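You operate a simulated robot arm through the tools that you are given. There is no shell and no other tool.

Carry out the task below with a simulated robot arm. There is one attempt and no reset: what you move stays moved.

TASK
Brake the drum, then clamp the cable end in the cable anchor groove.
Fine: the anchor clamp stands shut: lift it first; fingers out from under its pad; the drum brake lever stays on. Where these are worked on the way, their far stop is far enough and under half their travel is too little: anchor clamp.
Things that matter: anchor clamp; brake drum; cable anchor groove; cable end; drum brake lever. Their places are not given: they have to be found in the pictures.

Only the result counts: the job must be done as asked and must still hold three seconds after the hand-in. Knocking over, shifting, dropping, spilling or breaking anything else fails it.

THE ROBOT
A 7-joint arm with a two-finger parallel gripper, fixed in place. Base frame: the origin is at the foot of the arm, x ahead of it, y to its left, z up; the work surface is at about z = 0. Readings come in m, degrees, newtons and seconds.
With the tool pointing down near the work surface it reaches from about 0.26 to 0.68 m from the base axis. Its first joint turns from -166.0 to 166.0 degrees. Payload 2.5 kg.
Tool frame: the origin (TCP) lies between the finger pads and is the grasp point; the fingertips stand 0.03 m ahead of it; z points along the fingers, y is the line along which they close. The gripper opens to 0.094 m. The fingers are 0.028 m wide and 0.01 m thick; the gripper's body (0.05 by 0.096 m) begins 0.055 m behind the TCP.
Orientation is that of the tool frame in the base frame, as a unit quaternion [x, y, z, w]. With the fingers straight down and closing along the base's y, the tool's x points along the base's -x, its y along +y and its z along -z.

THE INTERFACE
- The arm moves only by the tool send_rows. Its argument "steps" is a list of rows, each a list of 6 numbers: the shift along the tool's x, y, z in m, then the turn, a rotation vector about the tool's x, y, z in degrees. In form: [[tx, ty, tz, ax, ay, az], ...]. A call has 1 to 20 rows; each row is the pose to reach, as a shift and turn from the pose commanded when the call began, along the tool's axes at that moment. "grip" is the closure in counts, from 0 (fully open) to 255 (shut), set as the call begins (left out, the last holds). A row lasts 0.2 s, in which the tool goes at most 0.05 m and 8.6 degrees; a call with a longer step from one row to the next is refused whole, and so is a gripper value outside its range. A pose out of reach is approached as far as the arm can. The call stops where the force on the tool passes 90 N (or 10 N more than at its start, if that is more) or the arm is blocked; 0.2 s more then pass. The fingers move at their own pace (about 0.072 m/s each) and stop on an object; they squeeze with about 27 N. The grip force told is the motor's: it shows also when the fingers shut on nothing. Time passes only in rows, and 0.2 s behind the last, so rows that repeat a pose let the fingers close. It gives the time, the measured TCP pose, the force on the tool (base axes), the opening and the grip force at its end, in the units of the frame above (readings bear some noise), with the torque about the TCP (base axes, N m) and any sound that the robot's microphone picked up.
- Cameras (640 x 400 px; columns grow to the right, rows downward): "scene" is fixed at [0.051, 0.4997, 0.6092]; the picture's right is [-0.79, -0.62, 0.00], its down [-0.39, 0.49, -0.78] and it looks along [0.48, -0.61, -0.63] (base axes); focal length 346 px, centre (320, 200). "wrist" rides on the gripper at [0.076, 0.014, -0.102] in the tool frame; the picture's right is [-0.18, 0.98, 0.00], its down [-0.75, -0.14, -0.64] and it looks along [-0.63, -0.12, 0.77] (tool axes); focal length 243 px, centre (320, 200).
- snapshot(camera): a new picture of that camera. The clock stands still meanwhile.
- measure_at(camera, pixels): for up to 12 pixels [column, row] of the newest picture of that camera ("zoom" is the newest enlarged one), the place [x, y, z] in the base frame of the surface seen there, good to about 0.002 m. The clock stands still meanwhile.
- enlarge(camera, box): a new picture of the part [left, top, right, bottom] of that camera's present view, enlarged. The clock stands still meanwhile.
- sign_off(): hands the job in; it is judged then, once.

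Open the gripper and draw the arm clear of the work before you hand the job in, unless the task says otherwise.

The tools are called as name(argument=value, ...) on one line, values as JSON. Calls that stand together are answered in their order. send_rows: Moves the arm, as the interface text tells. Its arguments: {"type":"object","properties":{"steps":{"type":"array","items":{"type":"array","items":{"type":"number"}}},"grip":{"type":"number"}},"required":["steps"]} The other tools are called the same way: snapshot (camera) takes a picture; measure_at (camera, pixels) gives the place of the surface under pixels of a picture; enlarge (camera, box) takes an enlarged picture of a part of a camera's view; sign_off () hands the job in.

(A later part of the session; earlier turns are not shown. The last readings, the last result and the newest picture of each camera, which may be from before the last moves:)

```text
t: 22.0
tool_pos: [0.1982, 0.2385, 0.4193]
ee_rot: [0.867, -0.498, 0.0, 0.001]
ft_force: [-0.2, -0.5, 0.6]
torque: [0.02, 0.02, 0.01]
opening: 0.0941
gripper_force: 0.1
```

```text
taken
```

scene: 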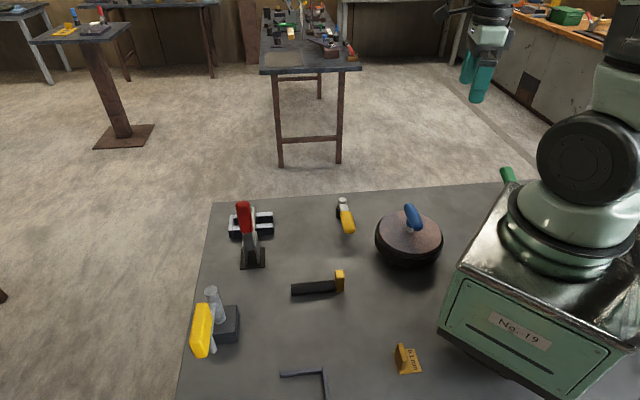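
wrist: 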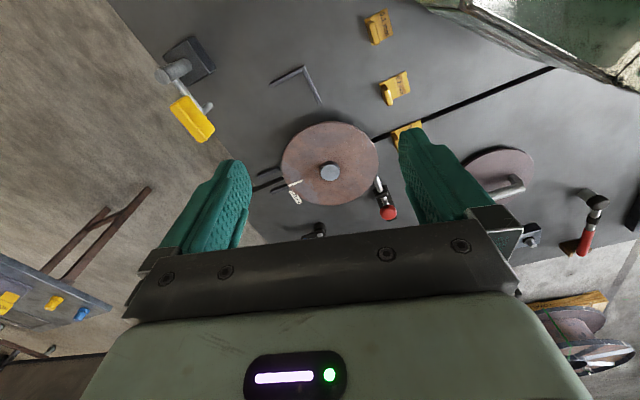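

More devices: disc with axle at (500,170), red-handled item at (590,215). I enlarge these regions to sort them.

enlarge(camera="wrist", box=[250, 110, 420, 240])

enlarge(camera="wrist", box=[440, 130, 640, 270])

measure_at(camera="wrist", pixels=[[500, 165], [515, 185], [590, 235], [597, 198], [530, 230], [330, 165], [290, 185], [380, 185], [388, 212], [378, 25], [393, 88], [405, 130]])

```text
3.08 times, centred on (335, 175) of wrist
```

zoom: 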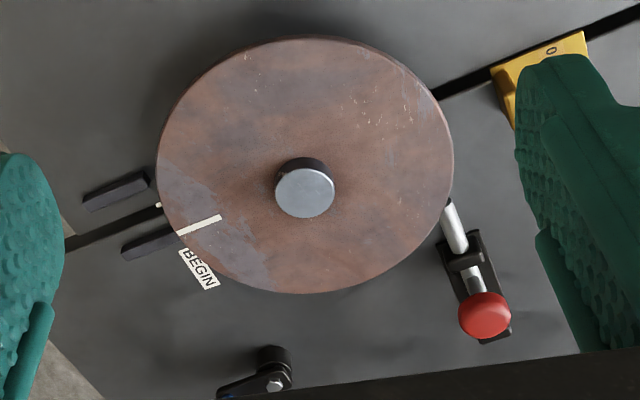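

```text
2.86 times, centred on (540, 200) of wrist
```

zoom: 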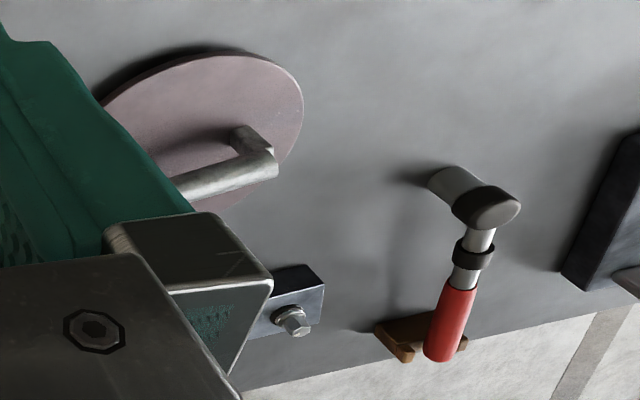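

```text
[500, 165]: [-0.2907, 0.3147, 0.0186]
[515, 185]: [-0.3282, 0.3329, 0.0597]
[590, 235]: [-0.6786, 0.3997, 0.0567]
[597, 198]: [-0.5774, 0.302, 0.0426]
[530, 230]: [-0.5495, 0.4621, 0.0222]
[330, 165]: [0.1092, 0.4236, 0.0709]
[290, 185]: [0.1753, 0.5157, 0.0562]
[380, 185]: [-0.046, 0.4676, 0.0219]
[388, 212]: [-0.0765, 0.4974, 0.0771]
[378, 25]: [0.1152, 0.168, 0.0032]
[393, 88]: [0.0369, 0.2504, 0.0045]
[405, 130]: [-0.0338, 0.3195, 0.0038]
```

Another small lever with a bolt shows at (313,230), half hidden by the hand. I move the hand about 0.12 m further in the look direction to see it.

measure_at(camera="wrist", pixels=[[320, 230], [312, 234], [305, 236], [322, 226]])

send_rows(steps=[[-0.04, 0, 0, 0, 0, 0], [-0.08, 0, 0, 0, 0, 0], [-0.12, 0, 0, 0, 0, 0], [-0.15, 0, 0, 0, 0, 0], [-0.15, 0, 0, 0, 0, 0]])

snapshot(camera="wrist")

```text
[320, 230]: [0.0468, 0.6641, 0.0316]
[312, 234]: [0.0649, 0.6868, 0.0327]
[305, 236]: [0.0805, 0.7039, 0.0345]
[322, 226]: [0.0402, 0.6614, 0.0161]
```

```text
t: 23.2
tool_pos: [0.123, 0.3677, 0.4204]
ee_rot: [0.866, -0.5, 0.0, 0.001]
ft_force: [0.4, -0.3, -0.3]
torque: [0.02, 0.01, 0.0]
opening: 0.0938
gripper_force: 0.0
```

```text
taken
```

wrist: 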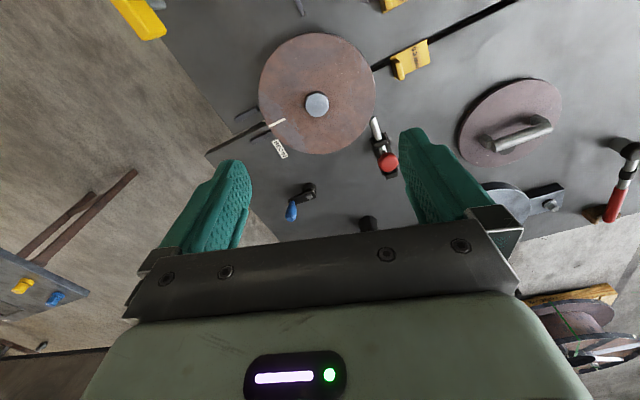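

enlarge(camera="wrist", box=[240, 100, 400, 240])

enlarge(camera="wrist", box=[200, 20, 400, 160])

enlarge(camera="wrist", box=[440, 70, 640, 230])

measure_at(camera="wrist", pixels=[[292, 210], [308, 190], [309, 198], [368, 222], [510, 110], [520, 130], [550, 205], [510, 205], [388, 162], [375, 128]])

```text
2.86 times, centred on (320, 170) of wrist
```

zoom: 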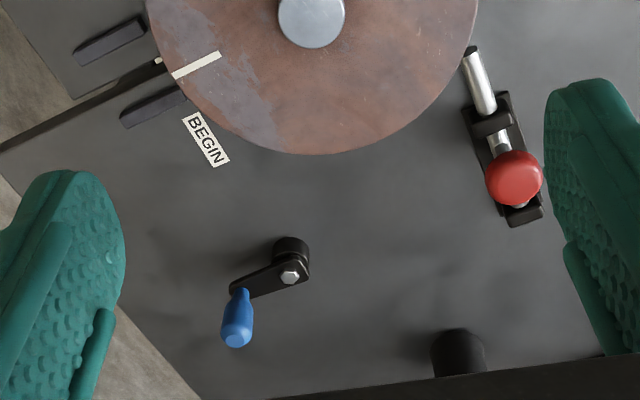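

```text
2.86 times, centred on (300, 90) of wrist
```

zoom: 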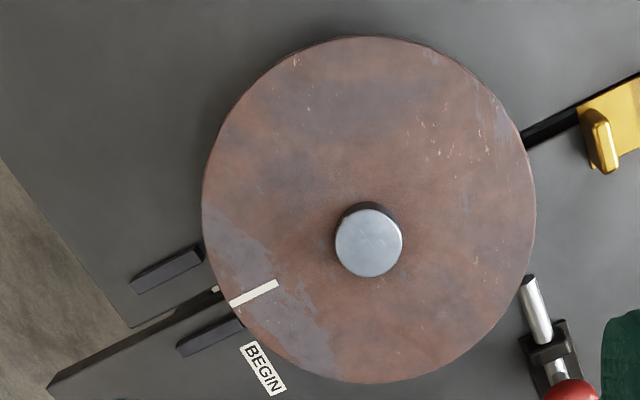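

```text
2.50 times, centred on (540, 150) of wrist
```

zoom: 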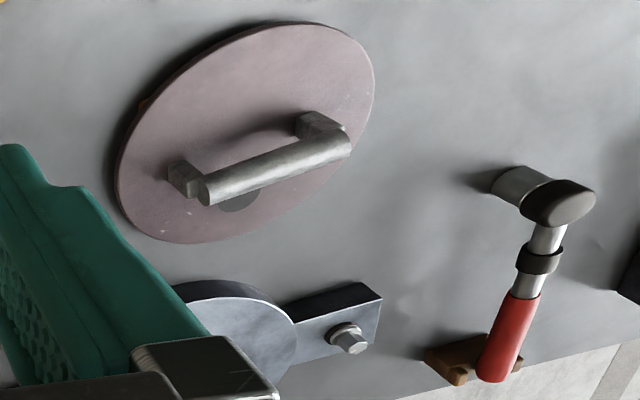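

```text
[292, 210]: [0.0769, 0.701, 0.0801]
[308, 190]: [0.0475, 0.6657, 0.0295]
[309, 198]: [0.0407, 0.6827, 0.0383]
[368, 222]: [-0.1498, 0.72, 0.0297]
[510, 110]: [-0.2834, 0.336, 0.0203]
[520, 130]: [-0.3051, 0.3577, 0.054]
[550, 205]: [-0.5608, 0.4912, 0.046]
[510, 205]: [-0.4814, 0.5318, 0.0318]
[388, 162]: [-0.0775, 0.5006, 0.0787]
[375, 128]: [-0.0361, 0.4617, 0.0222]
```

Those are other stations' items: an index wheel with plunger, a crank, a lid, a grinder. The banded drum at (0.245,-0.065) with the flat yellow lever beside it, near the clamp and cable, is the matching set. I return over the table with the hand yawing back.

send_rows(steps=[[0.014, -0.002, 0, 0, 0, 8], [0.028, -0.004, 0, 0, 0, 16], [0.042, -0.006, 0, 0, 0, 24], [0.056, -0.008, 0, 0, 0, 32], [0.07, -0.011, 0, 0, 0, 40], [0.084, -0.013, 0, 0, 0, 48], [0.098, -0.015, 0, 0, 0, 56], [0.112, -0.017, 0, 0, 0, 64], [0.126, -0.02, 0, 0, 0, 72], [0.14, -0.022, 0, 0, 0, 80], [0.154, -0.024, 0, 0, 0, 88], [0.168, -0.026, 0, 0, 0, 96], [0.182, -0.029, 0, 0, 0, 104], [0.196, -0.031, 0, 0, 0, 112], [0.21, -0.033, 0, 0, 0, 120], [0.224, -0.035, 0, 0, 0, 128], [0.238, -0.038, 0.005, 0, 0, 136], [0.252, -0.04, 0.01, 0, 0, 144], [0.266, -0.042, 0.015, 0, 0, 152], [0.277, -0.044, 0.02, 0, 0, 160]])

snapshot(camera="wrist")

```text
t: 27.4
tool_pos: [0.3001, 0.1518, 0.4004]
ee_rot: [0.342, 0.94, 0.0, 0.0]
ft_force: [0.0, 0.0, 0.3]
torque: [0.0, -0.01, 0.01]
opening: 0.0942
gripper_force: 0.1
```

```text
taken
```

wrist: 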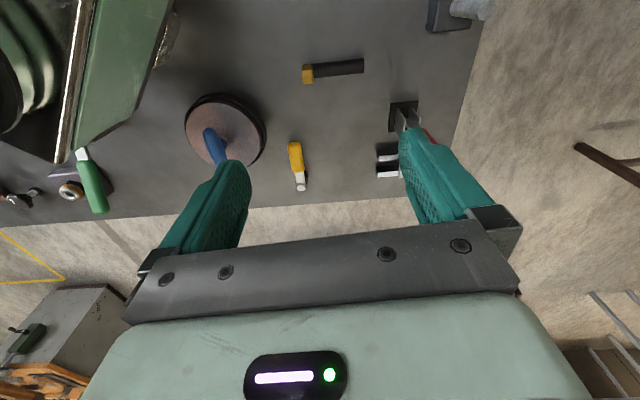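

I go down to about (0.32,0.04,0.22) with yaw 45° for a close look at the flat yellow lever.

send_rows(steps=[[-0.017, -0.014, 0.036, 0, 0, 2.5], [-0.034, -0.028, 0.072, 0, 0, 5], [-0.051, -0.042, 0.108, 0, 0, 5], [-0.068, -0.057, 0.144, 0, 0, 5], [-0.086, -0.071, 0.18, 0, 0, 5], [-0.086, -0.071, 0.18, 0, 0, 5]])

snapshot(camera="wrist")

enlarge(camera="wrist", box=[240, 90, 400, 240])

```text
t: 28.8
tool_pos: [0.3209, 0.0391, 0.219]
ee_rot: [0.384, 0.924, 0.0, 0.0]
ft_force: [0.0, 0.1, 0.1]
torque: [-0.01, 0.01, 0.03]
opening: 0.0941
gripper_force: 0.1
```

```text
taken
```

wrist: 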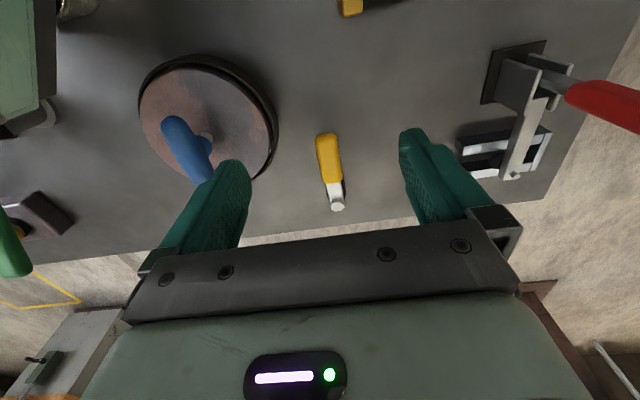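

```text
2.67 times, centred on (320, 165) of wrist
```

zoom: 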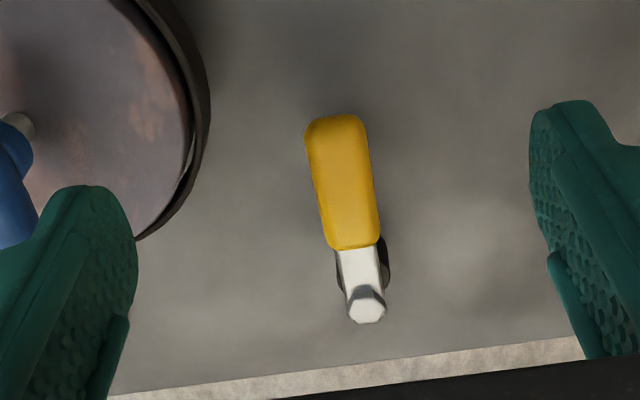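

The lever grip spans about (320,136)-(340,185), hex pivot at (337,205). I measure its corners, the drum ring and T-handle.

measure_at(camera="wrist", pixels=[[328, 140], [318, 140], [337, 140], [330, 160], [335, 178], [326, 182], [340, 178], [337, 206], [332, 192], [337, 192], [343, 195], [272, 110]])

measure_at(camera="wrist", pixels=[[208, 58], [141, 100], [275, 140], [172, 118], [203, 170], [206, 138], [255, 80], [248, 160], [180, 100], [250, 120]])

```text
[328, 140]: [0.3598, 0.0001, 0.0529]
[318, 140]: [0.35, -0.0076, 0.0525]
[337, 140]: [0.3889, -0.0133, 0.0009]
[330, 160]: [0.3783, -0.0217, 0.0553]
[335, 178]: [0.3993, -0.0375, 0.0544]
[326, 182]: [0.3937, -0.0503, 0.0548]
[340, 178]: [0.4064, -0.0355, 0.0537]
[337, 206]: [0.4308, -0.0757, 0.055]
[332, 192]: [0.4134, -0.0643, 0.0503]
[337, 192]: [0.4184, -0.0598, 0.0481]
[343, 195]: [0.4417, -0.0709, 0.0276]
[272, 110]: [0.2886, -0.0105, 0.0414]
```

```text
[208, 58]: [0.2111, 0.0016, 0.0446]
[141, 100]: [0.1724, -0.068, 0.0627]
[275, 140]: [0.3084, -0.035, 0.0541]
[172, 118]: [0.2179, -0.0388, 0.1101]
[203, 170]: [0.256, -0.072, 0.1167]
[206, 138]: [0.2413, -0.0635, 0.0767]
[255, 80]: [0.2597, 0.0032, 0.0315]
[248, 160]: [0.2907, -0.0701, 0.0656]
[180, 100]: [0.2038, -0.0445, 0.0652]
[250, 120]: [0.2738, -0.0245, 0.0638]
```

The grip is about 0.02 wide, its centre line runs from pivot (0.4315,-0.0765) at about 134°. I part-close the fingers and descend over the grip at (0.373,-0.015), stopping at z 0.12 for a check.

send_rows(grip=90, steps=[[-0.02, 0, 0.02, 0, 0, 1], [-0.045, 0, 0.04, 0, 0, 1], [-0.075, -0.001, 0.06, 0, 0, 1], [-0.075, -0.001, 0.1, 0, 0, 1], [-0.075, -0.001, 0.1, 0, 0, 1]])

snapshot(camera="wrist")

enlarge(camera="scene", box=[290, 130, 450, 260])

```text
t: 30.0
tool_pos: [0.3737, -0.0131, 0.1204]
ee_rot: [0.389, 0.921, 0.001, 0.0]
ft_force: [-0.9, 0.4, -0.2]
torque: [0.0, 0.02, 0.02]
opening: 0.0606
gripper_force: 0.1
```

```text
taken
```

wrist: 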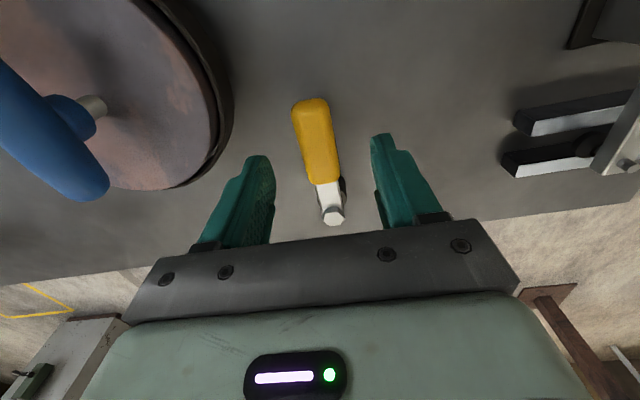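

```text
3.08 times, centred on (370, 195) of scene
```

zoom: 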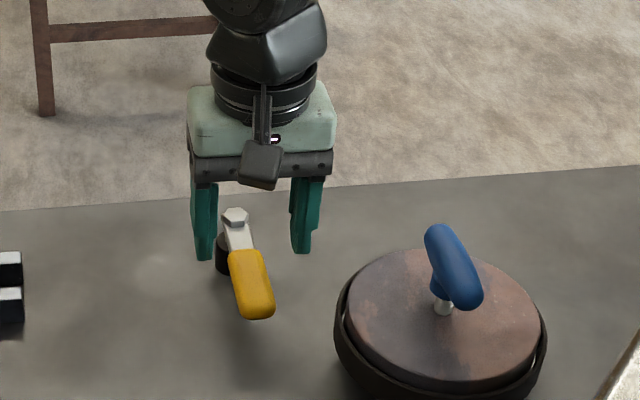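

The fingers straddle the grip. I descend to z 0.047 and check contact before closing.

send_rows(steps=[[0, 0, 0.025, 0, 0, 0], [0, 0, 0.05, 0, 0, 0], [0, 0, 0.073, 0, 0, 0], [0, 0, 0.073, 0, 0, 0]])

snapshot(camera="wrist")

enlarge(camera="scene", box=[290, 150, 450, 260])

```text
t: 31.0
tool_pos: [0.3743, -0.0139, 0.0456]
ee_rot: [0.39, 0.921, 0.0, 0.0]
ft_force: [-0.2, 0.0, 0.1]
torque: [0.03, 0.03, 0.01]
opening: 0.061
gripper_force: 0.1
```

```text
taken
```

wrist: 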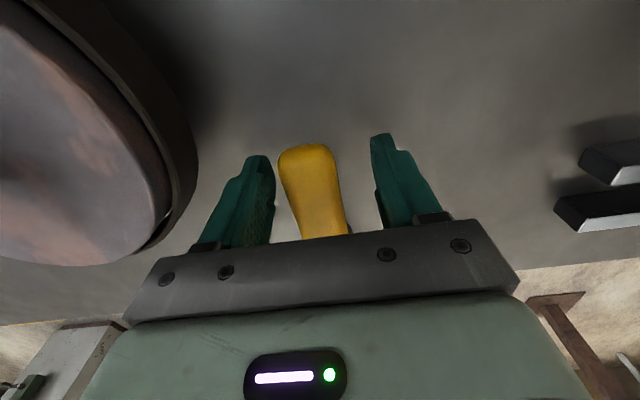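

```text
3.64 times, centred on (370, 205) of scene
```

zoom: 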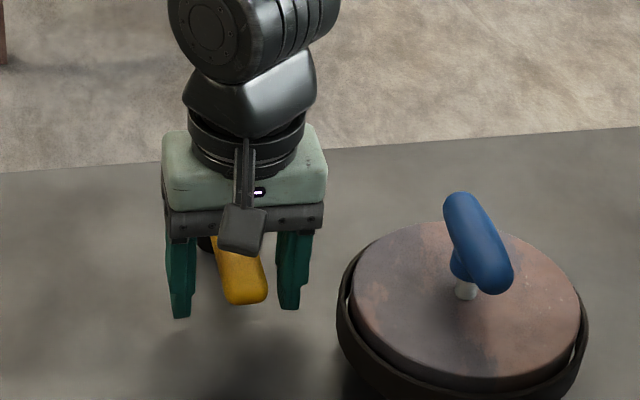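

No contact so far. I narrow the fingers to cage the grip loosely (opening about 0.03), then test a small sideways move.

send_rows(grip=175, steps=[[0, 0, 0, 0, 0, 0], [0, 0, 0, 0, 0, 0], [0, 0, 0, 0, 0, 0]])

snapshot(camera="wrist")

```text
t: 31.8
tool_pos: [0.3725, -0.0143, 0.0462]
ee_rot: [0.391, 0.92, -0.001, 0.0]
ft_force: [-5.6, -8.1, -1.5]
torque: [0.02, 0.06, 0.1]
opening: 0.0342
gripper_force: 4.4
```

```text
taken
```

wrist: 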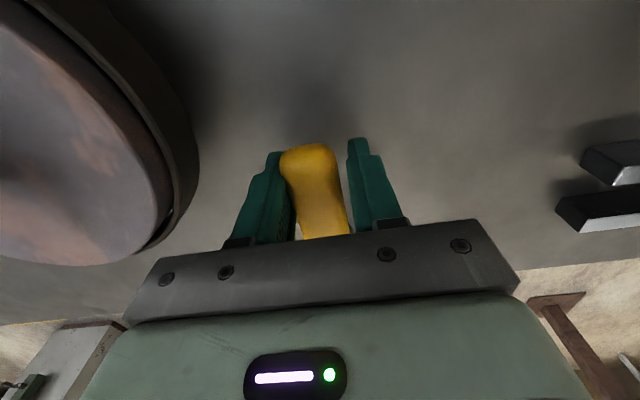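

The drum-side finger touches the grip and meets about 10 N: the lever resists being pushed away from the drum. I now test towards the drum along the arc, about 15° of tool travel including the 14 mm slack.

send_rows(steps=[[-0.0003, -0.0074, 0, 0, 0, -5], [-0.0013, -0.0148, 0, 0, 0, -10], [-0.0029, -0.0221, 0, 0, 0, -15], [-0.0029, -0.0221, 0, 0, 0, -15]])

snapshot(camera="wrist")

enlarge(camera="scene", box=[290, 150, 450, 260])

```text
t: 32.8
tool_pos: [0.361, -0.0305, 0.0463]
ee_rot: [0.266, 0.964, 0.0, 0.0]
ft_force: [0.2, 0.3, 0.3]
torque: [0.01, 0.0, -0.03]
opening: 0.0298
gripper_force: 0.2
```

```text
taken
```

wrist: 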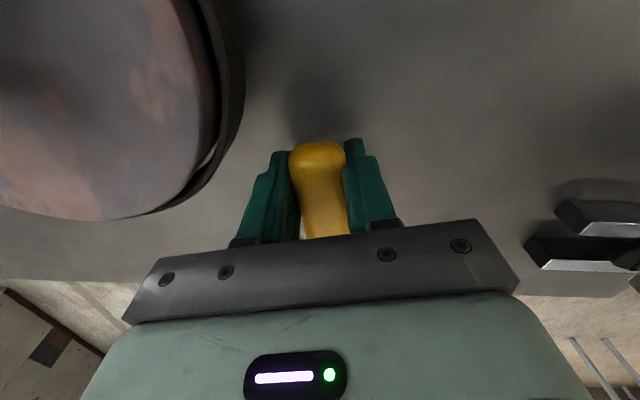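

```text
3.64 times, centred on (370, 205) of scene
```

zoom: 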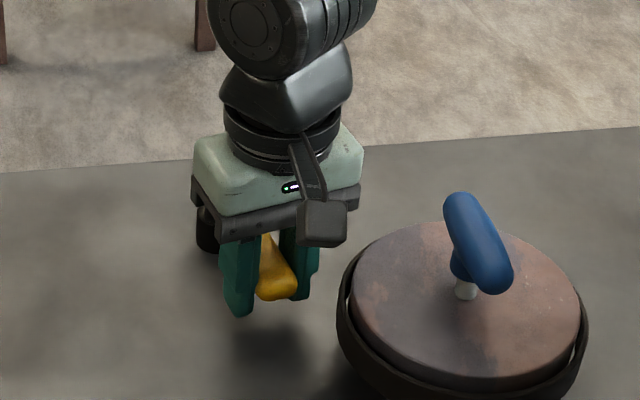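

The lever swings towards the drum freely (0.3 N), so that is its travel. I raise the hand by 14 mm so the camera housing clears the T-handle and continue the arc by 15°.

send_rows(steps=[[0, 0, -0.014, 0, 0, 0], [-0.0003, -0.0074, -0.014, 0, 0, -5], [-0.0013, -0.0148, -0.014, 0, 0, -10], [-0.0029, -0.0221, -0.014, 0, 0, -15], [-0.0029, -0.0221, -0.014, 0, 0, -15]])

snapshot(camera="wrist")

enlarge(camera="scene", box=[290, 150, 450, 260])

```text
t: 34.0
tool_pos: [0.3511, -0.051, 0.0606]
ee_rot: [0.138, 0.99, 0.0, 0.001]
ft_force: [0.5, -0.6, 0.2]
torque: [0.01, 0.02, -0.04]
opening: 0.0296
gripper_force: 0.6
```

```text
taken
```

wrist: 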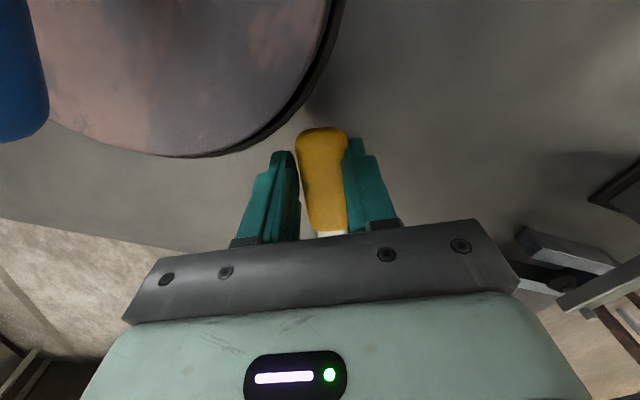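

```text
3.64 times, centred on (370, 205) of scene
```

zoom: 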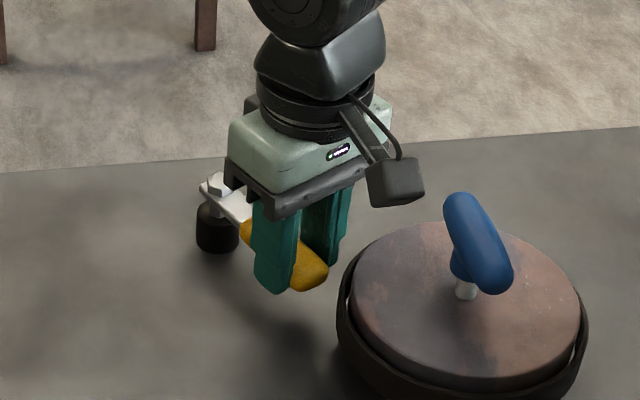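

Still free. I go on by another 10° and check the drum and forces.

send_rows(steps=[[-0.0003, -0.0074, 0, 0, 0, -5], [-0.0013, -0.0148, 0, 0, 0, -10], [-0.0013, -0.0148, 0, 0, 0, -10]])

snapshot(camera="wrist")

enlarge(camera="scene", box=[290, 150, 450, 260])

```text
t: 34.8
tool_pos: [0.3491, -0.0671, 0.0615]
ee_rot: [0.051, 0.999, 0.0, 0.001]
ft_force: [0.2, 0.7, -0.2]
torque: [-0.02, -0.01, -0.03]
opening: 0.0298
gripper_force: 0.6
```

```text
taken
```

wrist: 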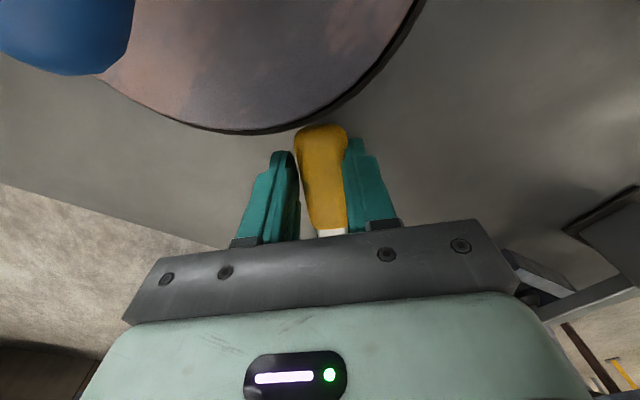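

```text
3.64 times, centred on (370, 205) of scene
```

zoom: 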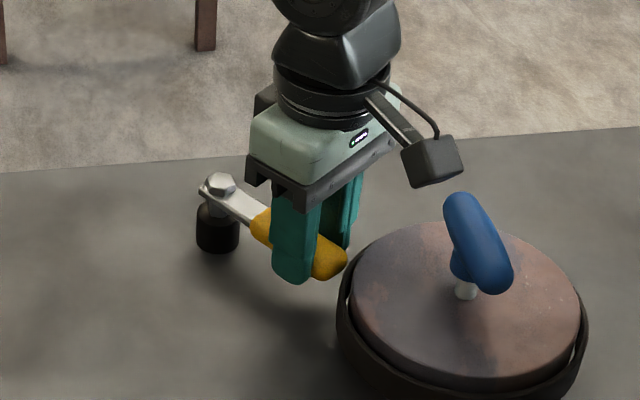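

Force still nil; the tip passes very near the drum ring. I go on 5° more and look closely.

send_rows(steps=[[-0.0003, -0.0074, 0, 0, 0, -5], [-0.0003, -0.0074, 0, 0, 0, -5]])

enlarge(camera="scene", box=[320, 170, 420, 250])

enlarge(camera="wrist", box=[240, 80, 400, 240])

```text
t: 35.4
tool_pos: [0.348, -0.0738, 0.0617]
ee_rot: [0.008, 1.0, -0.001, 0.001]
ft_force: [0.2, 0.5, 0.5]
torque: [0.02, -0.01, -0.02]
opening: 0.03
gripper_force: 0.1
```

```text
5.00 times, centred on (370, 210) of scene
```

zoom: 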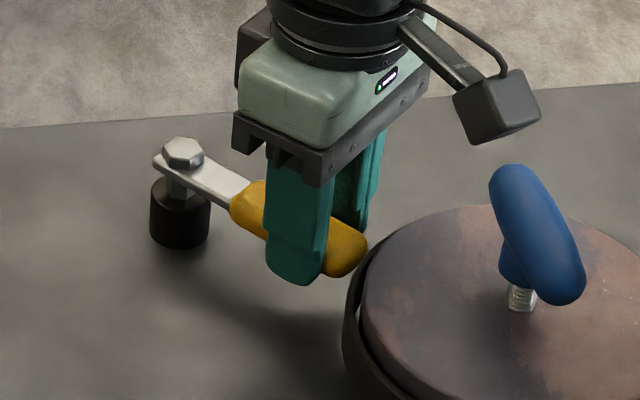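

```text
2.50 times, centred on (320, 160) of wrist
```

zoom: 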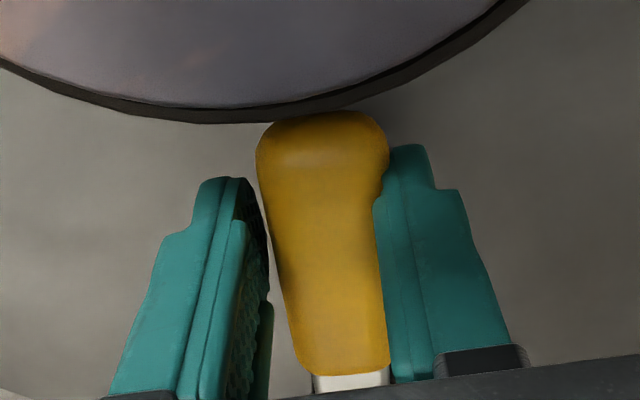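

The lever is now pointing nearly at the drum with only a small gap, still without force. I continue the arc in 10° pieces, watching for a stop.

send_rows(steps=[[-0.0003, -0.0074, 0, 0, 0, -5], [-0.0013, -0.0148, 0, 0, 0, -10], [-0.0013, -0.0148, 0, 0, 0, -10]])

snapshot(camera="wrist")

enlarge(camera="scene", box=[320, 170, 420, 250])

```text
t: 36.2
tool_pos: [0.3478, -0.0884, 0.0618]
ee_rot: [-0.079, 0.997, 0.0, 0.0]
ft_force: [-0.1, 0.6, 0.5]
torque: [0.01, -0.03, 0.0]
opening: 0.0295
gripper_force: 0.4
```

```text
taken
```

wrist: 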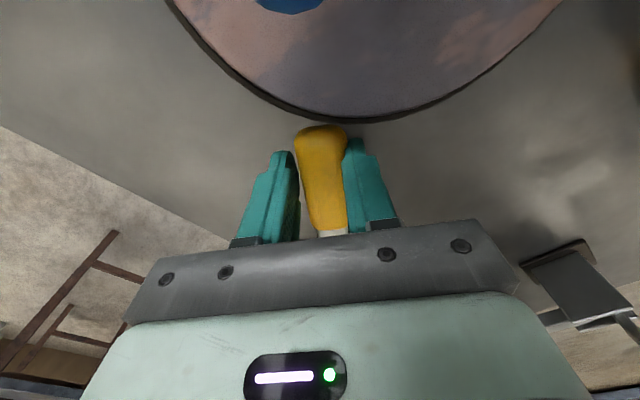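

```text
5.00 times, centred on (370, 210) of scene
```

zoom: 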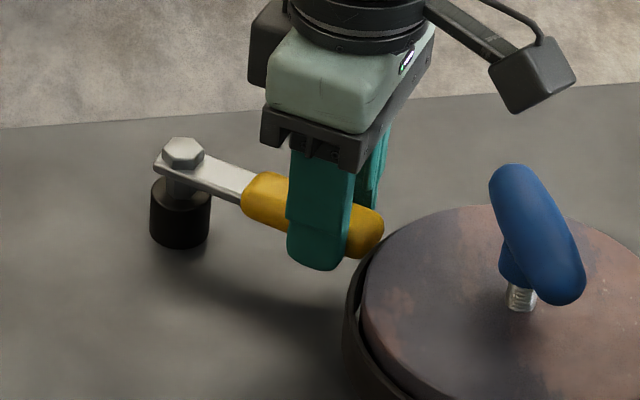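

Still free with no sound. I continue another 15°.

send_rows(steps=[[-0.0003, -0.0074, 0, 0, 0, -5], [-0.0013, -0.0148, 0, 0, 0, -10], [-0.0029, -0.0221, 0, 0, 0, -15], [-0.0029, -0.0221, 0, 0, 0, -15]])

enlarge(camera="scene", box=[320, 170, 420, 250])

```text
t: 37.2
tool_pos: [0.3534, -0.1097, 0.0614]
ee_rot: [-0.209, 0.978, 0.001, 0.0]
ft_force: [-0.2, -0.2, 0.1]
torque: [-0.03, 0.02, 0.02]
opening: 0.0294
gripper_force: 0.4
```

```text
5.00 times, centred on (370, 210) of scene
```

zoom: 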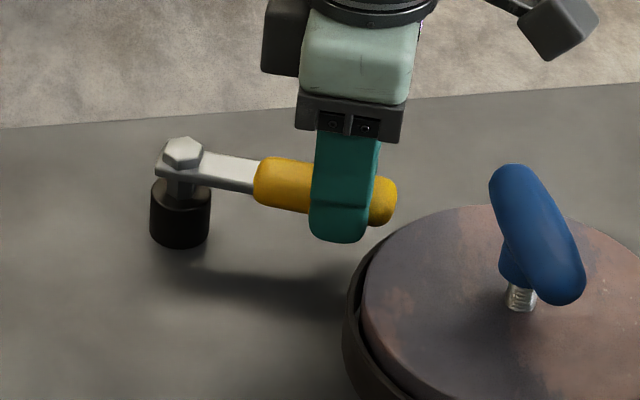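

The lever has swung some 60° and is still free. I continue another 15°.

send_rows(steps=[[-0.0003, -0.0074, 0, 0, 0, -5], [-0.0013, -0.0148, 0, 0, 0, -10], [-0.0029, -0.0221, 0, 0, 0, -15], [-0.0029, -0.0221, 0, 0, 0, -15]])

enlarge(camera="scene", box=[320, 170, 420, 250])

snapshot(camera="wrist")

```text
t: 38.2
tool_pos: [0.3629, -0.1242, 0.0613]
ee_rot: [-0.336, 0.942, 0.004, -0.002]
ft_force: [-15.4, 39.4, -4.6]
torque: [0.39, 0.32, -0.83]
opening: 0.0527
gripper_force: 20.6
```

```text
5.00 times, centred on (370, 210) of scene
```

zoom: 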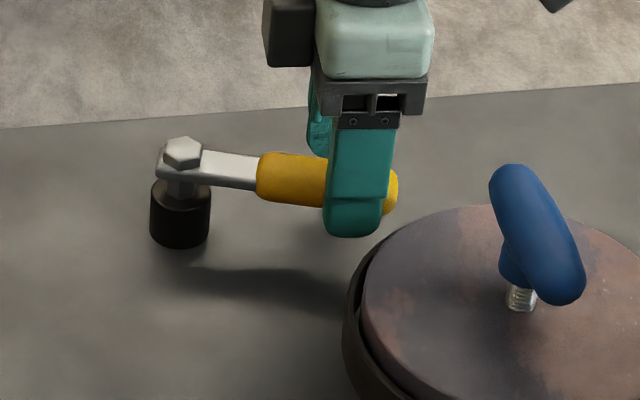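

```text
taken
```

wrist: 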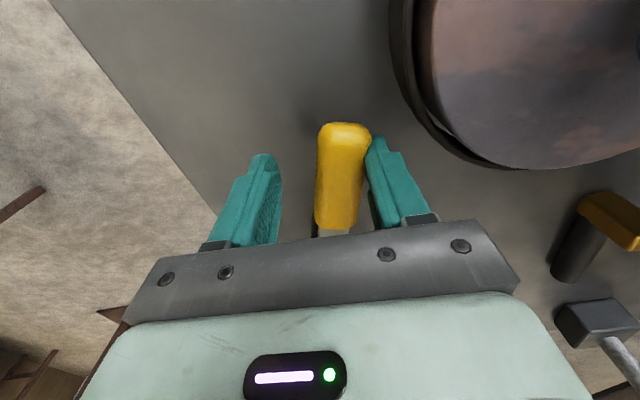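

A firm stop: 42 N and the fingers forced open to 0.053, with the lever at about 75° of travel. I ease back 11° with the fingers opening to take the load off, leaving the lever at its stop.

send_rows(grip=90, steps=[[-0.0004, 0.008, 0, 0, 0, 5.5], [-0.0016, 0.0163, 0, 0, 0, 11], [-0.0016, 0.0163, 0, 0, 0, 11], [-0.0016, 0.0163, 0, 0, 0, 11]])

snapshot(camera="wrist")

enlarge(camera="scene", box=[320, 170, 420, 250])

```text
t: 39.2
tool_pos: [0.3569, -0.1139, 0.062]
ee_rot: [-0.241, 0.97, -0.001, 0.0]
ft_force: [-0.3, 0.4, 0.6]
torque: [-0.03, 0.0, 0.02]
opening: 0.061
gripper_force: 0.1
```

```text
taken
```

wrist: 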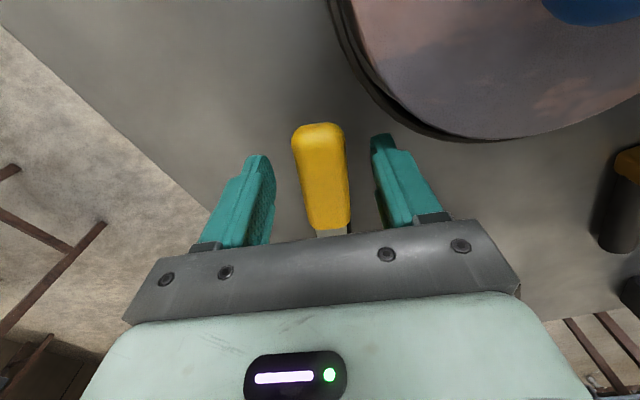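

```text
5.00 times, centred on (370, 210) of scene
```

zoom: 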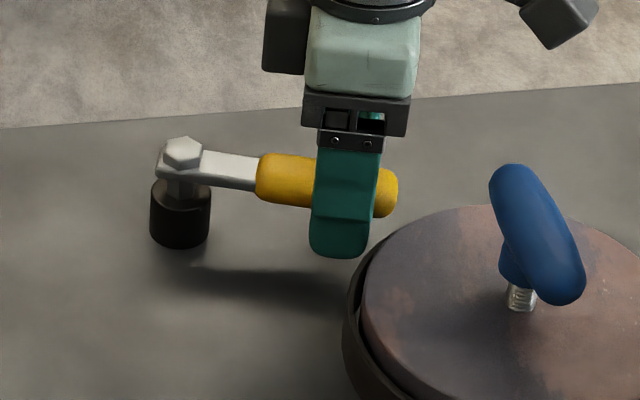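

No force, the lever stands clear between the open fingers. I lift straight up and check the lever and drum.

send_rows(steps=[[0, 0, -0.04, 0, 0, 0], [0, 0, -0.085, 0, 0, 0], [0, 0, -0.13, 0, 0, 0], [0.03, 0, -0.17, 0, 0, 0], [0.03, 0, -0.17, 0, 0, 0]])

snapshot(camera="wrist")

snapshot(camera="scene")

enlarge(camera="scene", box=[320, 180, 460, 280])

```text
t: 40.4
tool_pos: [0.327, -0.1281, 0.2316]
ee_rot: [-0.243, 0.97, 0.0, 0.0]
ft_force: [-0.5, -0.8, 0.0]
torque: [0.0, -0.03, 0.01]
opening: 0.0608
gripper_force: 0.0
```

```text
taken
```

wrist: 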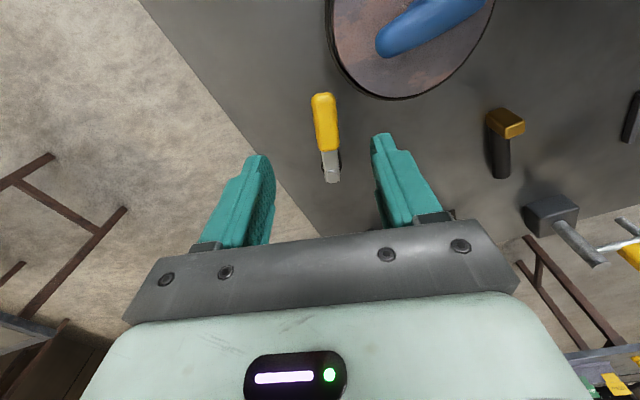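

```text
taken
```

scene: 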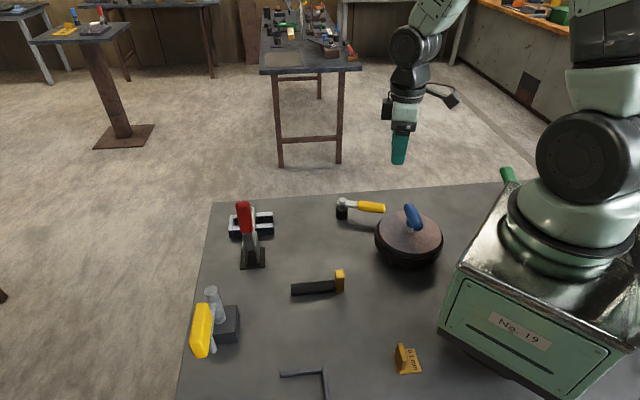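

```text
4.00 times, centred on (390, 230) of scene
```

zoom: 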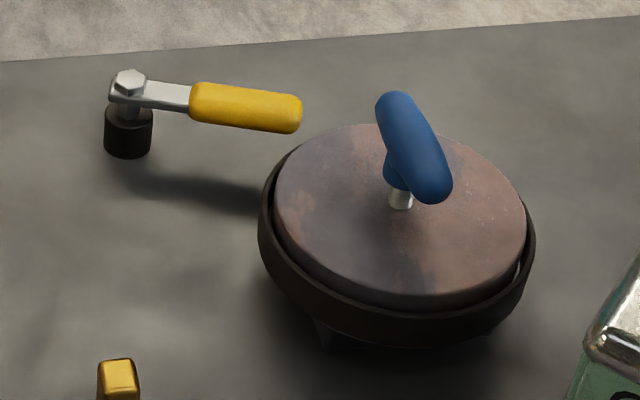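

The lever now points along the table's long axis by the drum. I compare the drum's band at the same zoom as before.

enlarge(camera="scene", box=[360, 190, 470, 285])

measure_at(camera="wrist", pixels=[[323, 98], [326, 120], [331, 172], [331, 182]])

```text
4.21 times, centred on (415, 238) of scene
```

zoom: 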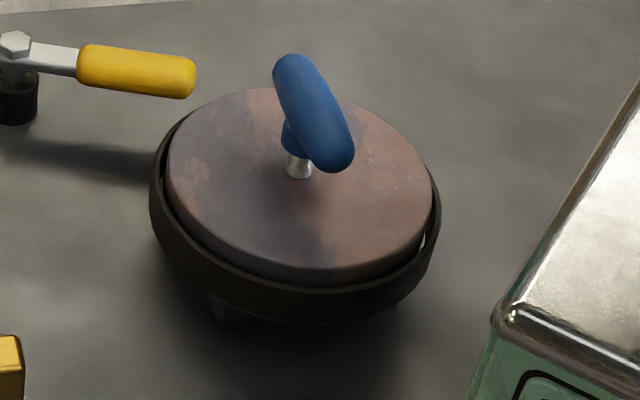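

```text
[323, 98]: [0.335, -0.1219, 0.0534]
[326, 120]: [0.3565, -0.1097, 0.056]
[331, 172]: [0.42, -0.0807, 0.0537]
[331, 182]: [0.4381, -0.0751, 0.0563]
```

The lever rests at its far stop (angle about 205°). Next the clamp: I move to about (0.42,0.07,0.25) with yaw -45° to see the clamp from its side.

send_rows(grip=0, steps=[[-0.03, 0.022, -0.005, 0, 0, -3], [-0.06, 0.044, -0.01, 0, 0, -6], [-0.09, 0.066, -0.015, 0, 0, -9], [-0.12, 0.088, -0.02, 0, 0, -12], [-0.15, 0.11, -0.02, 0, 0, -15], [-0.1755, 0.1305, -0.02, 0, 0, -17], [-0.1755, 0.1305, -0.02, 0, 0, -17]])

snapshot(camera="wrist")

enlarge(camera="wrist", box=[250, 90, 410, 240])

```text
t: 42.0
tool_pos: [0.4238, 0.0681, 0.2491]
ee_rot: [-0.383, 0.924, 0.0, -0.001]
ft_force: [0.0, -1.2, -0.4]
torque: [-0.01, 0.02, 0.0]
opening: 0.094
gripper_force: 0.1
```

```text
taken
```

wrist: 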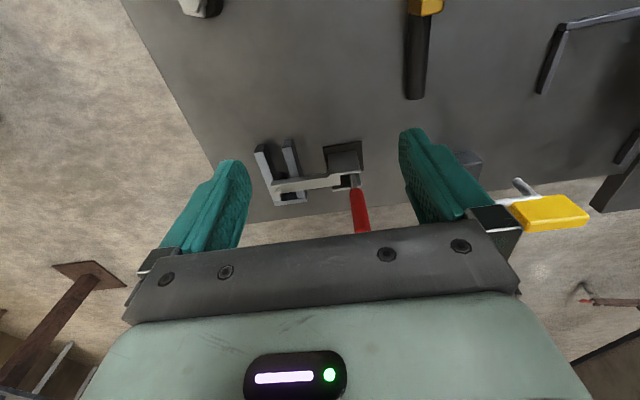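

```text
2.67 times, centred on (330, 165) of wrist
```

zoom: 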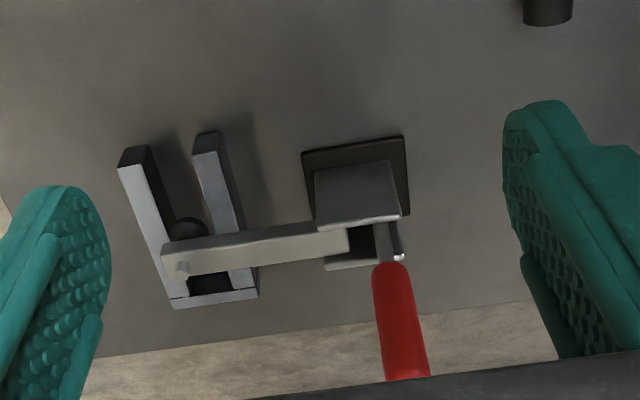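

Good side view: rails at (270,165)/(290,160), arm from (280,185) to (335,180), plates near (345,160), handle at (360,205). I measure these.

measure_at(camera="wrist", pixels=[[259, 150], [270, 195], [287, 143], [294, 185], [275, 202], [297, 197], [279, 188], [310, 183], [335, 180], [345, 168], [325, 165], [360, 195]])

measure_at(camera="wrist", pixels=[[358, 210], [363, 228], [358, 190], [345, 147], [325, 155], [278, 176], [268, 148], [280, 150], [300, 143], [277, 165], [283, 165], [352, 182]])

```text
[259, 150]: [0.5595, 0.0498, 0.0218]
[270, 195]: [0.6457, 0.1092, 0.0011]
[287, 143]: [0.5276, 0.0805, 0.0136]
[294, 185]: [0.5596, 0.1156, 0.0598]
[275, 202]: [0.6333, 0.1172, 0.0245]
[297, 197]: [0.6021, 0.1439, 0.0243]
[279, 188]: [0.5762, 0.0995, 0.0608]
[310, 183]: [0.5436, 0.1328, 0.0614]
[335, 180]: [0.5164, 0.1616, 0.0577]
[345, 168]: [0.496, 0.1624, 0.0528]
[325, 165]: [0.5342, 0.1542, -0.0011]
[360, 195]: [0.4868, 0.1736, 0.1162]
```

```text
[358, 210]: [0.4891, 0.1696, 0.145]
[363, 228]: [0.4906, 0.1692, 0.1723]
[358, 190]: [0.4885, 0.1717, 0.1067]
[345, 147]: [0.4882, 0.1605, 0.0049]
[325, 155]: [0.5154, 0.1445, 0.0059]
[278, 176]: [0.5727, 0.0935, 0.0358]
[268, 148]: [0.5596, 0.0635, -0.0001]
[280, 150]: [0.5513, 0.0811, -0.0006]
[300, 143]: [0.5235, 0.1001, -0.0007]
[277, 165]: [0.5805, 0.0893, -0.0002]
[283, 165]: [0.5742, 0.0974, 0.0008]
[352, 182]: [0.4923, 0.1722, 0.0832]
```

I read the clamp: arm along the groove-crossing direction at u≈0.478, handle rising to z≈0.19 above the base. I measure the handle's edges in the scene view, and the cable-end tab.

measure_at(camera="scene", pixels=[[238, 210], [245, 210], [251, 210], [240, 225], [246, 225], [252, 225], [244, 203], [248, 203], [250, 240], [246, 240], [256, 240], [245, 255]])

measure_at(camera="scene", pixels=[[336, 272], [343, 272], [336, 280], [343, 285], [339, 288], [337, 276], [292, 288], [292, 294], [330, 283], [310, 286], [334, 290], [294, 285]])

```text
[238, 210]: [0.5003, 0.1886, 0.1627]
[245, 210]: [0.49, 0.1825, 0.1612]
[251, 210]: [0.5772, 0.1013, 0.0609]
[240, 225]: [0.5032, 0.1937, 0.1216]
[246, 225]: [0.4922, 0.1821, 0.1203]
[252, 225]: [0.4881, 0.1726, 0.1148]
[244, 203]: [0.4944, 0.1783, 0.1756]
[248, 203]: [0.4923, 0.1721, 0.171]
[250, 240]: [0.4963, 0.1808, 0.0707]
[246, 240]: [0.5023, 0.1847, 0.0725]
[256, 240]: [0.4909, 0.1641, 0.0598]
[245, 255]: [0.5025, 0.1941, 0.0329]
```

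```text
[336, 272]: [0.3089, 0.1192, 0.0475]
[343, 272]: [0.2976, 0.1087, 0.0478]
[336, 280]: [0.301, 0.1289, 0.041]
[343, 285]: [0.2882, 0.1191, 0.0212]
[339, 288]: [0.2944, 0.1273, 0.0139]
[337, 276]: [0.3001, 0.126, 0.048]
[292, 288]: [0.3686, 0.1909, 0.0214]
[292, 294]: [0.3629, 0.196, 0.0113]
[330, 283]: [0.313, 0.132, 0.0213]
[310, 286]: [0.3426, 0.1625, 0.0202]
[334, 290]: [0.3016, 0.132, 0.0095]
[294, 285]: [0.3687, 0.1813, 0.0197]
```

The handle is 0.025 wide (u 0.466–0.4915), centre near (0.496,0.180). I move above it at z 0.28, yawing to +45° so the fingers close across it.

send_rows(grip=90, steps=[[-0.011, 0.002, -0.01, 0, 0, 7.5], [-0.022, 0.004, -0.02, 0, 0, 15], [-0.033, 0.007, -0.03, 0, 0, 22.5], [-0.044, 0.009, -0.03, 0, 0, 30], [-0.055, 0.011, -0.03, 0, 0, 37.5], [-0.066, 0.014, -0.03, 0, 0, 45], [-0.077, 0.016, -0.03, 0, 0, 52.5], [-0.088, 0.018, -0.03, 0, 0, 60], [-0.1, 0.021, -0.03, 0, 0, 67.5], [-0.11, 0.023, -0.03, 0, 0, 75], [-0.12, 0.026, -0.03, 0, 0, 82.5], [-0.1307, 0.028, -0.03, 0, 0, 90], [-0.1307, 0.028, -0.03, 0, 0, 90]])

snapshot(camera="wrist")

```text
t: 44.8
tool_pos: [0.4962, 0.1809, 0.2805]
ee_rot: [0.382, 0.924, 0.0, 0.0]
ft_force: [0.1, 0.4, 0.5]
torque: [0.01, -0.01, 0.0]
opening: 0.0609
gripper_force: 0.1
```

```text
taken
```

wrist: 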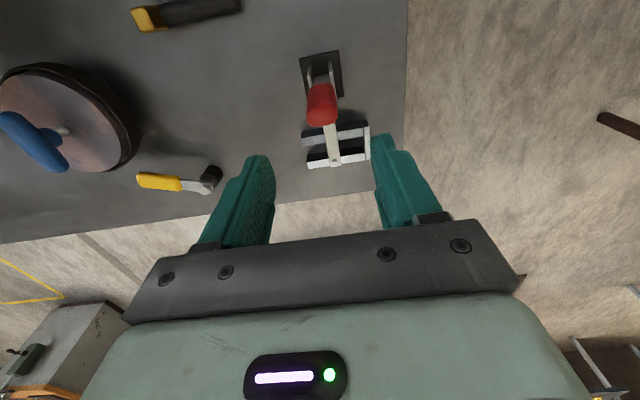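

The handle lies centred between the fingers' columns. I descend to z 0.215 first and look.

send_rows(steps=[[0, 0, 0.03, 0, 0, 0], [0, 0, 0.065, 0, 0, 0], [0, 0, 0.065, 0, 0, 0]])

snapshot(camera="wrist")

enlarge(camera="scene", box=[180, 130, 340, 280])

```text
t: 45.6
tool_pos: [0.4964, 0.1814, 0.2177]
ee_rot: [0.382, 0.924, 0.0, 0.0]
ft_force: [0.9, -0.6, -1.1]
torque: [-0.03, 0.0, -0.02]
opening: 0.061
gripper_force: 0.1
```

```text
taken
```

wrist: 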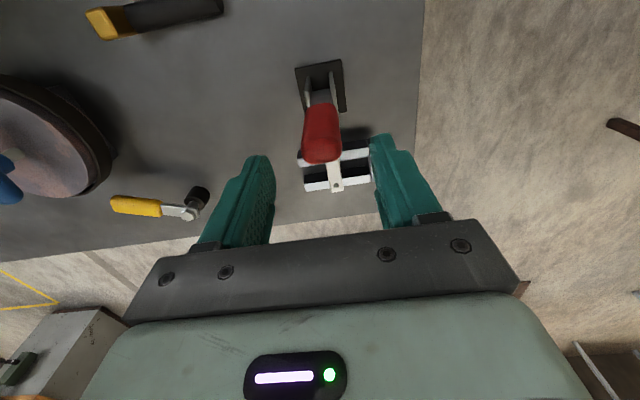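

```text
2.67 times, centred on (260, 205) of scene
```

zoom: 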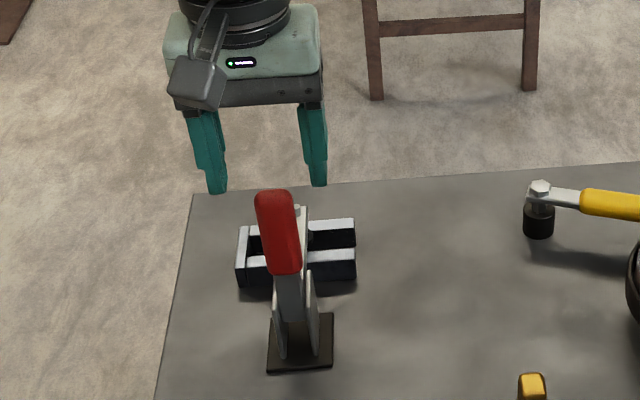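

The handle appears at columns 303–342, its top at about row 150. I measure the top to confirm alignment before going down.

measure_at(camera="wrist", pixels=[[321, 158], [304, 150], [341, 150], [321, 120], [321, 140], [335, 186], [310, 112], [335, 112]])

```text
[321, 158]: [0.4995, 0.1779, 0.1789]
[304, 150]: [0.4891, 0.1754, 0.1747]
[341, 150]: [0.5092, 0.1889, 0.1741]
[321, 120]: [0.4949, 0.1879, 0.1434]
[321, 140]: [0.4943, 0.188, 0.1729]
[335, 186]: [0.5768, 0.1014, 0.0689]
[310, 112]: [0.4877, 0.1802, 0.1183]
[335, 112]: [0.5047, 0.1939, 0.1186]
```

Aligned within 2 mm. I descend to z 0.157 and close on the red handle.

send_rows(steps=[[0, 0, 0.03, 0, 0, 0], [0, 0, 0.06, 0, 0, 0], [0, 0, 0.06, 0, 0, 0]])

send_rows(grip=255, steps=[[0, 0, 0, 0, 0, 0], [0, 0, 0, 0, 0, 0], [0, 0, 0, 0, 0, 0]])

enlarge(camera="scene", box=[180, 130, 340, 280])

```text
t: 46.4
tool_pos: [0.4964, 0.1825, 0.1562]
ee_rot: [0.382, 0.924, 0.0, 0.0]
ft_force: [-0.7, 0.0, -0.3]
torque: [0.0, 0.01, -0.01]
opening: 0.0609
gripper_force: 0.1
```

```text
t: 47.2
tool_pos: [0.4965, 0.1825, 0.1565]
ee_rot: [0.383, 0.924, 0.001, 0.0]
ft_force: [0.6, -3.5, -1.3]
torque: [-0.19, -0.24, 0.01]
opening: 0.0234
gripper_force: 45.1
```

```text
2.67 times, centred on (260, 205) of scene
```

zoom: 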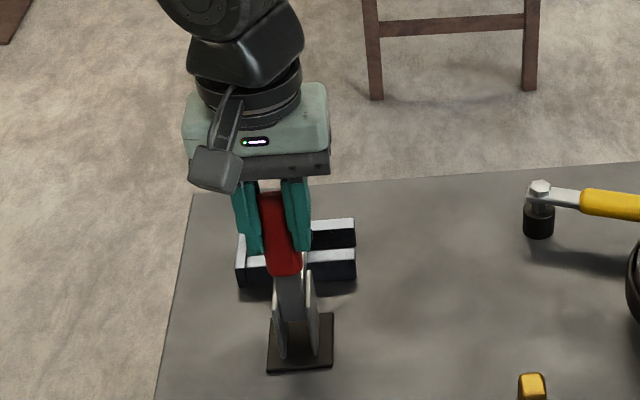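

The handle is gripped (opening 0.0234). I test a small pull back, away from the groove, of 10° of arc around a pivot guessed at z 0.05.

send_rows(steps=[[0.0047, 0, 0.0001, 0, 0, 0], [0.0093, 0, 0.0004, 0, 0, 0], [0.014, 0, 0.0009, 0, 0, 0], [0.0186, 0, 0.0016, 0, 0, 0], [0.0186, 0, 0.0016, 0, 0, 0]])

enlarge(camera="scene", box=[180, 130, 340, 280])

snapshot(camera="wrist")

```text
t: 48.4
tool_pos: [0.4846, 0.1961, 0.1561]
ee_rot: [0.383, 0.924, 0.001, 0.002]
ft_force: [12.1, -7.1, 9.0]
torque: [-1.11, -0.92, -0.04]
opening: 0.0237
gripper_force: 45.3
```

```text
2.67 times, centred on (260, 205) of scene
```

zoom: 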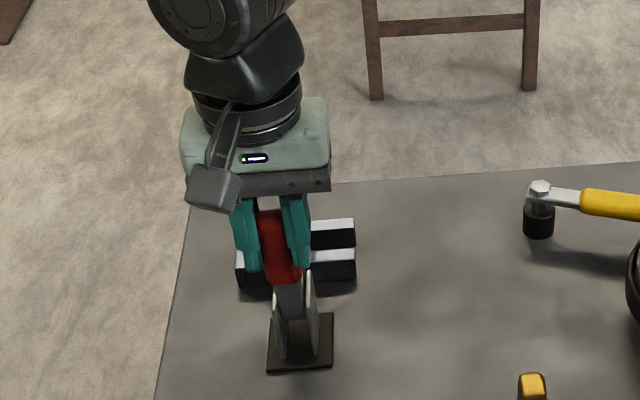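

```text
taken
```

wrist: 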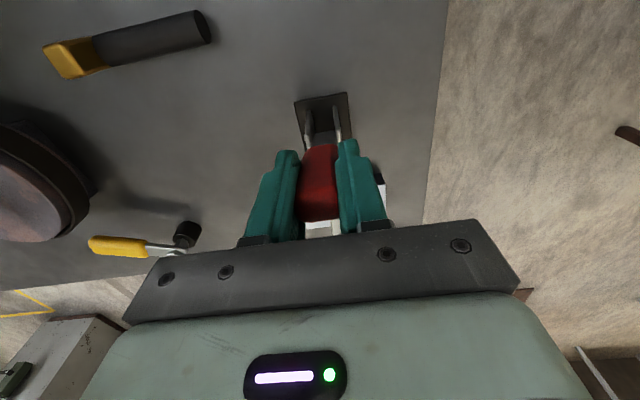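

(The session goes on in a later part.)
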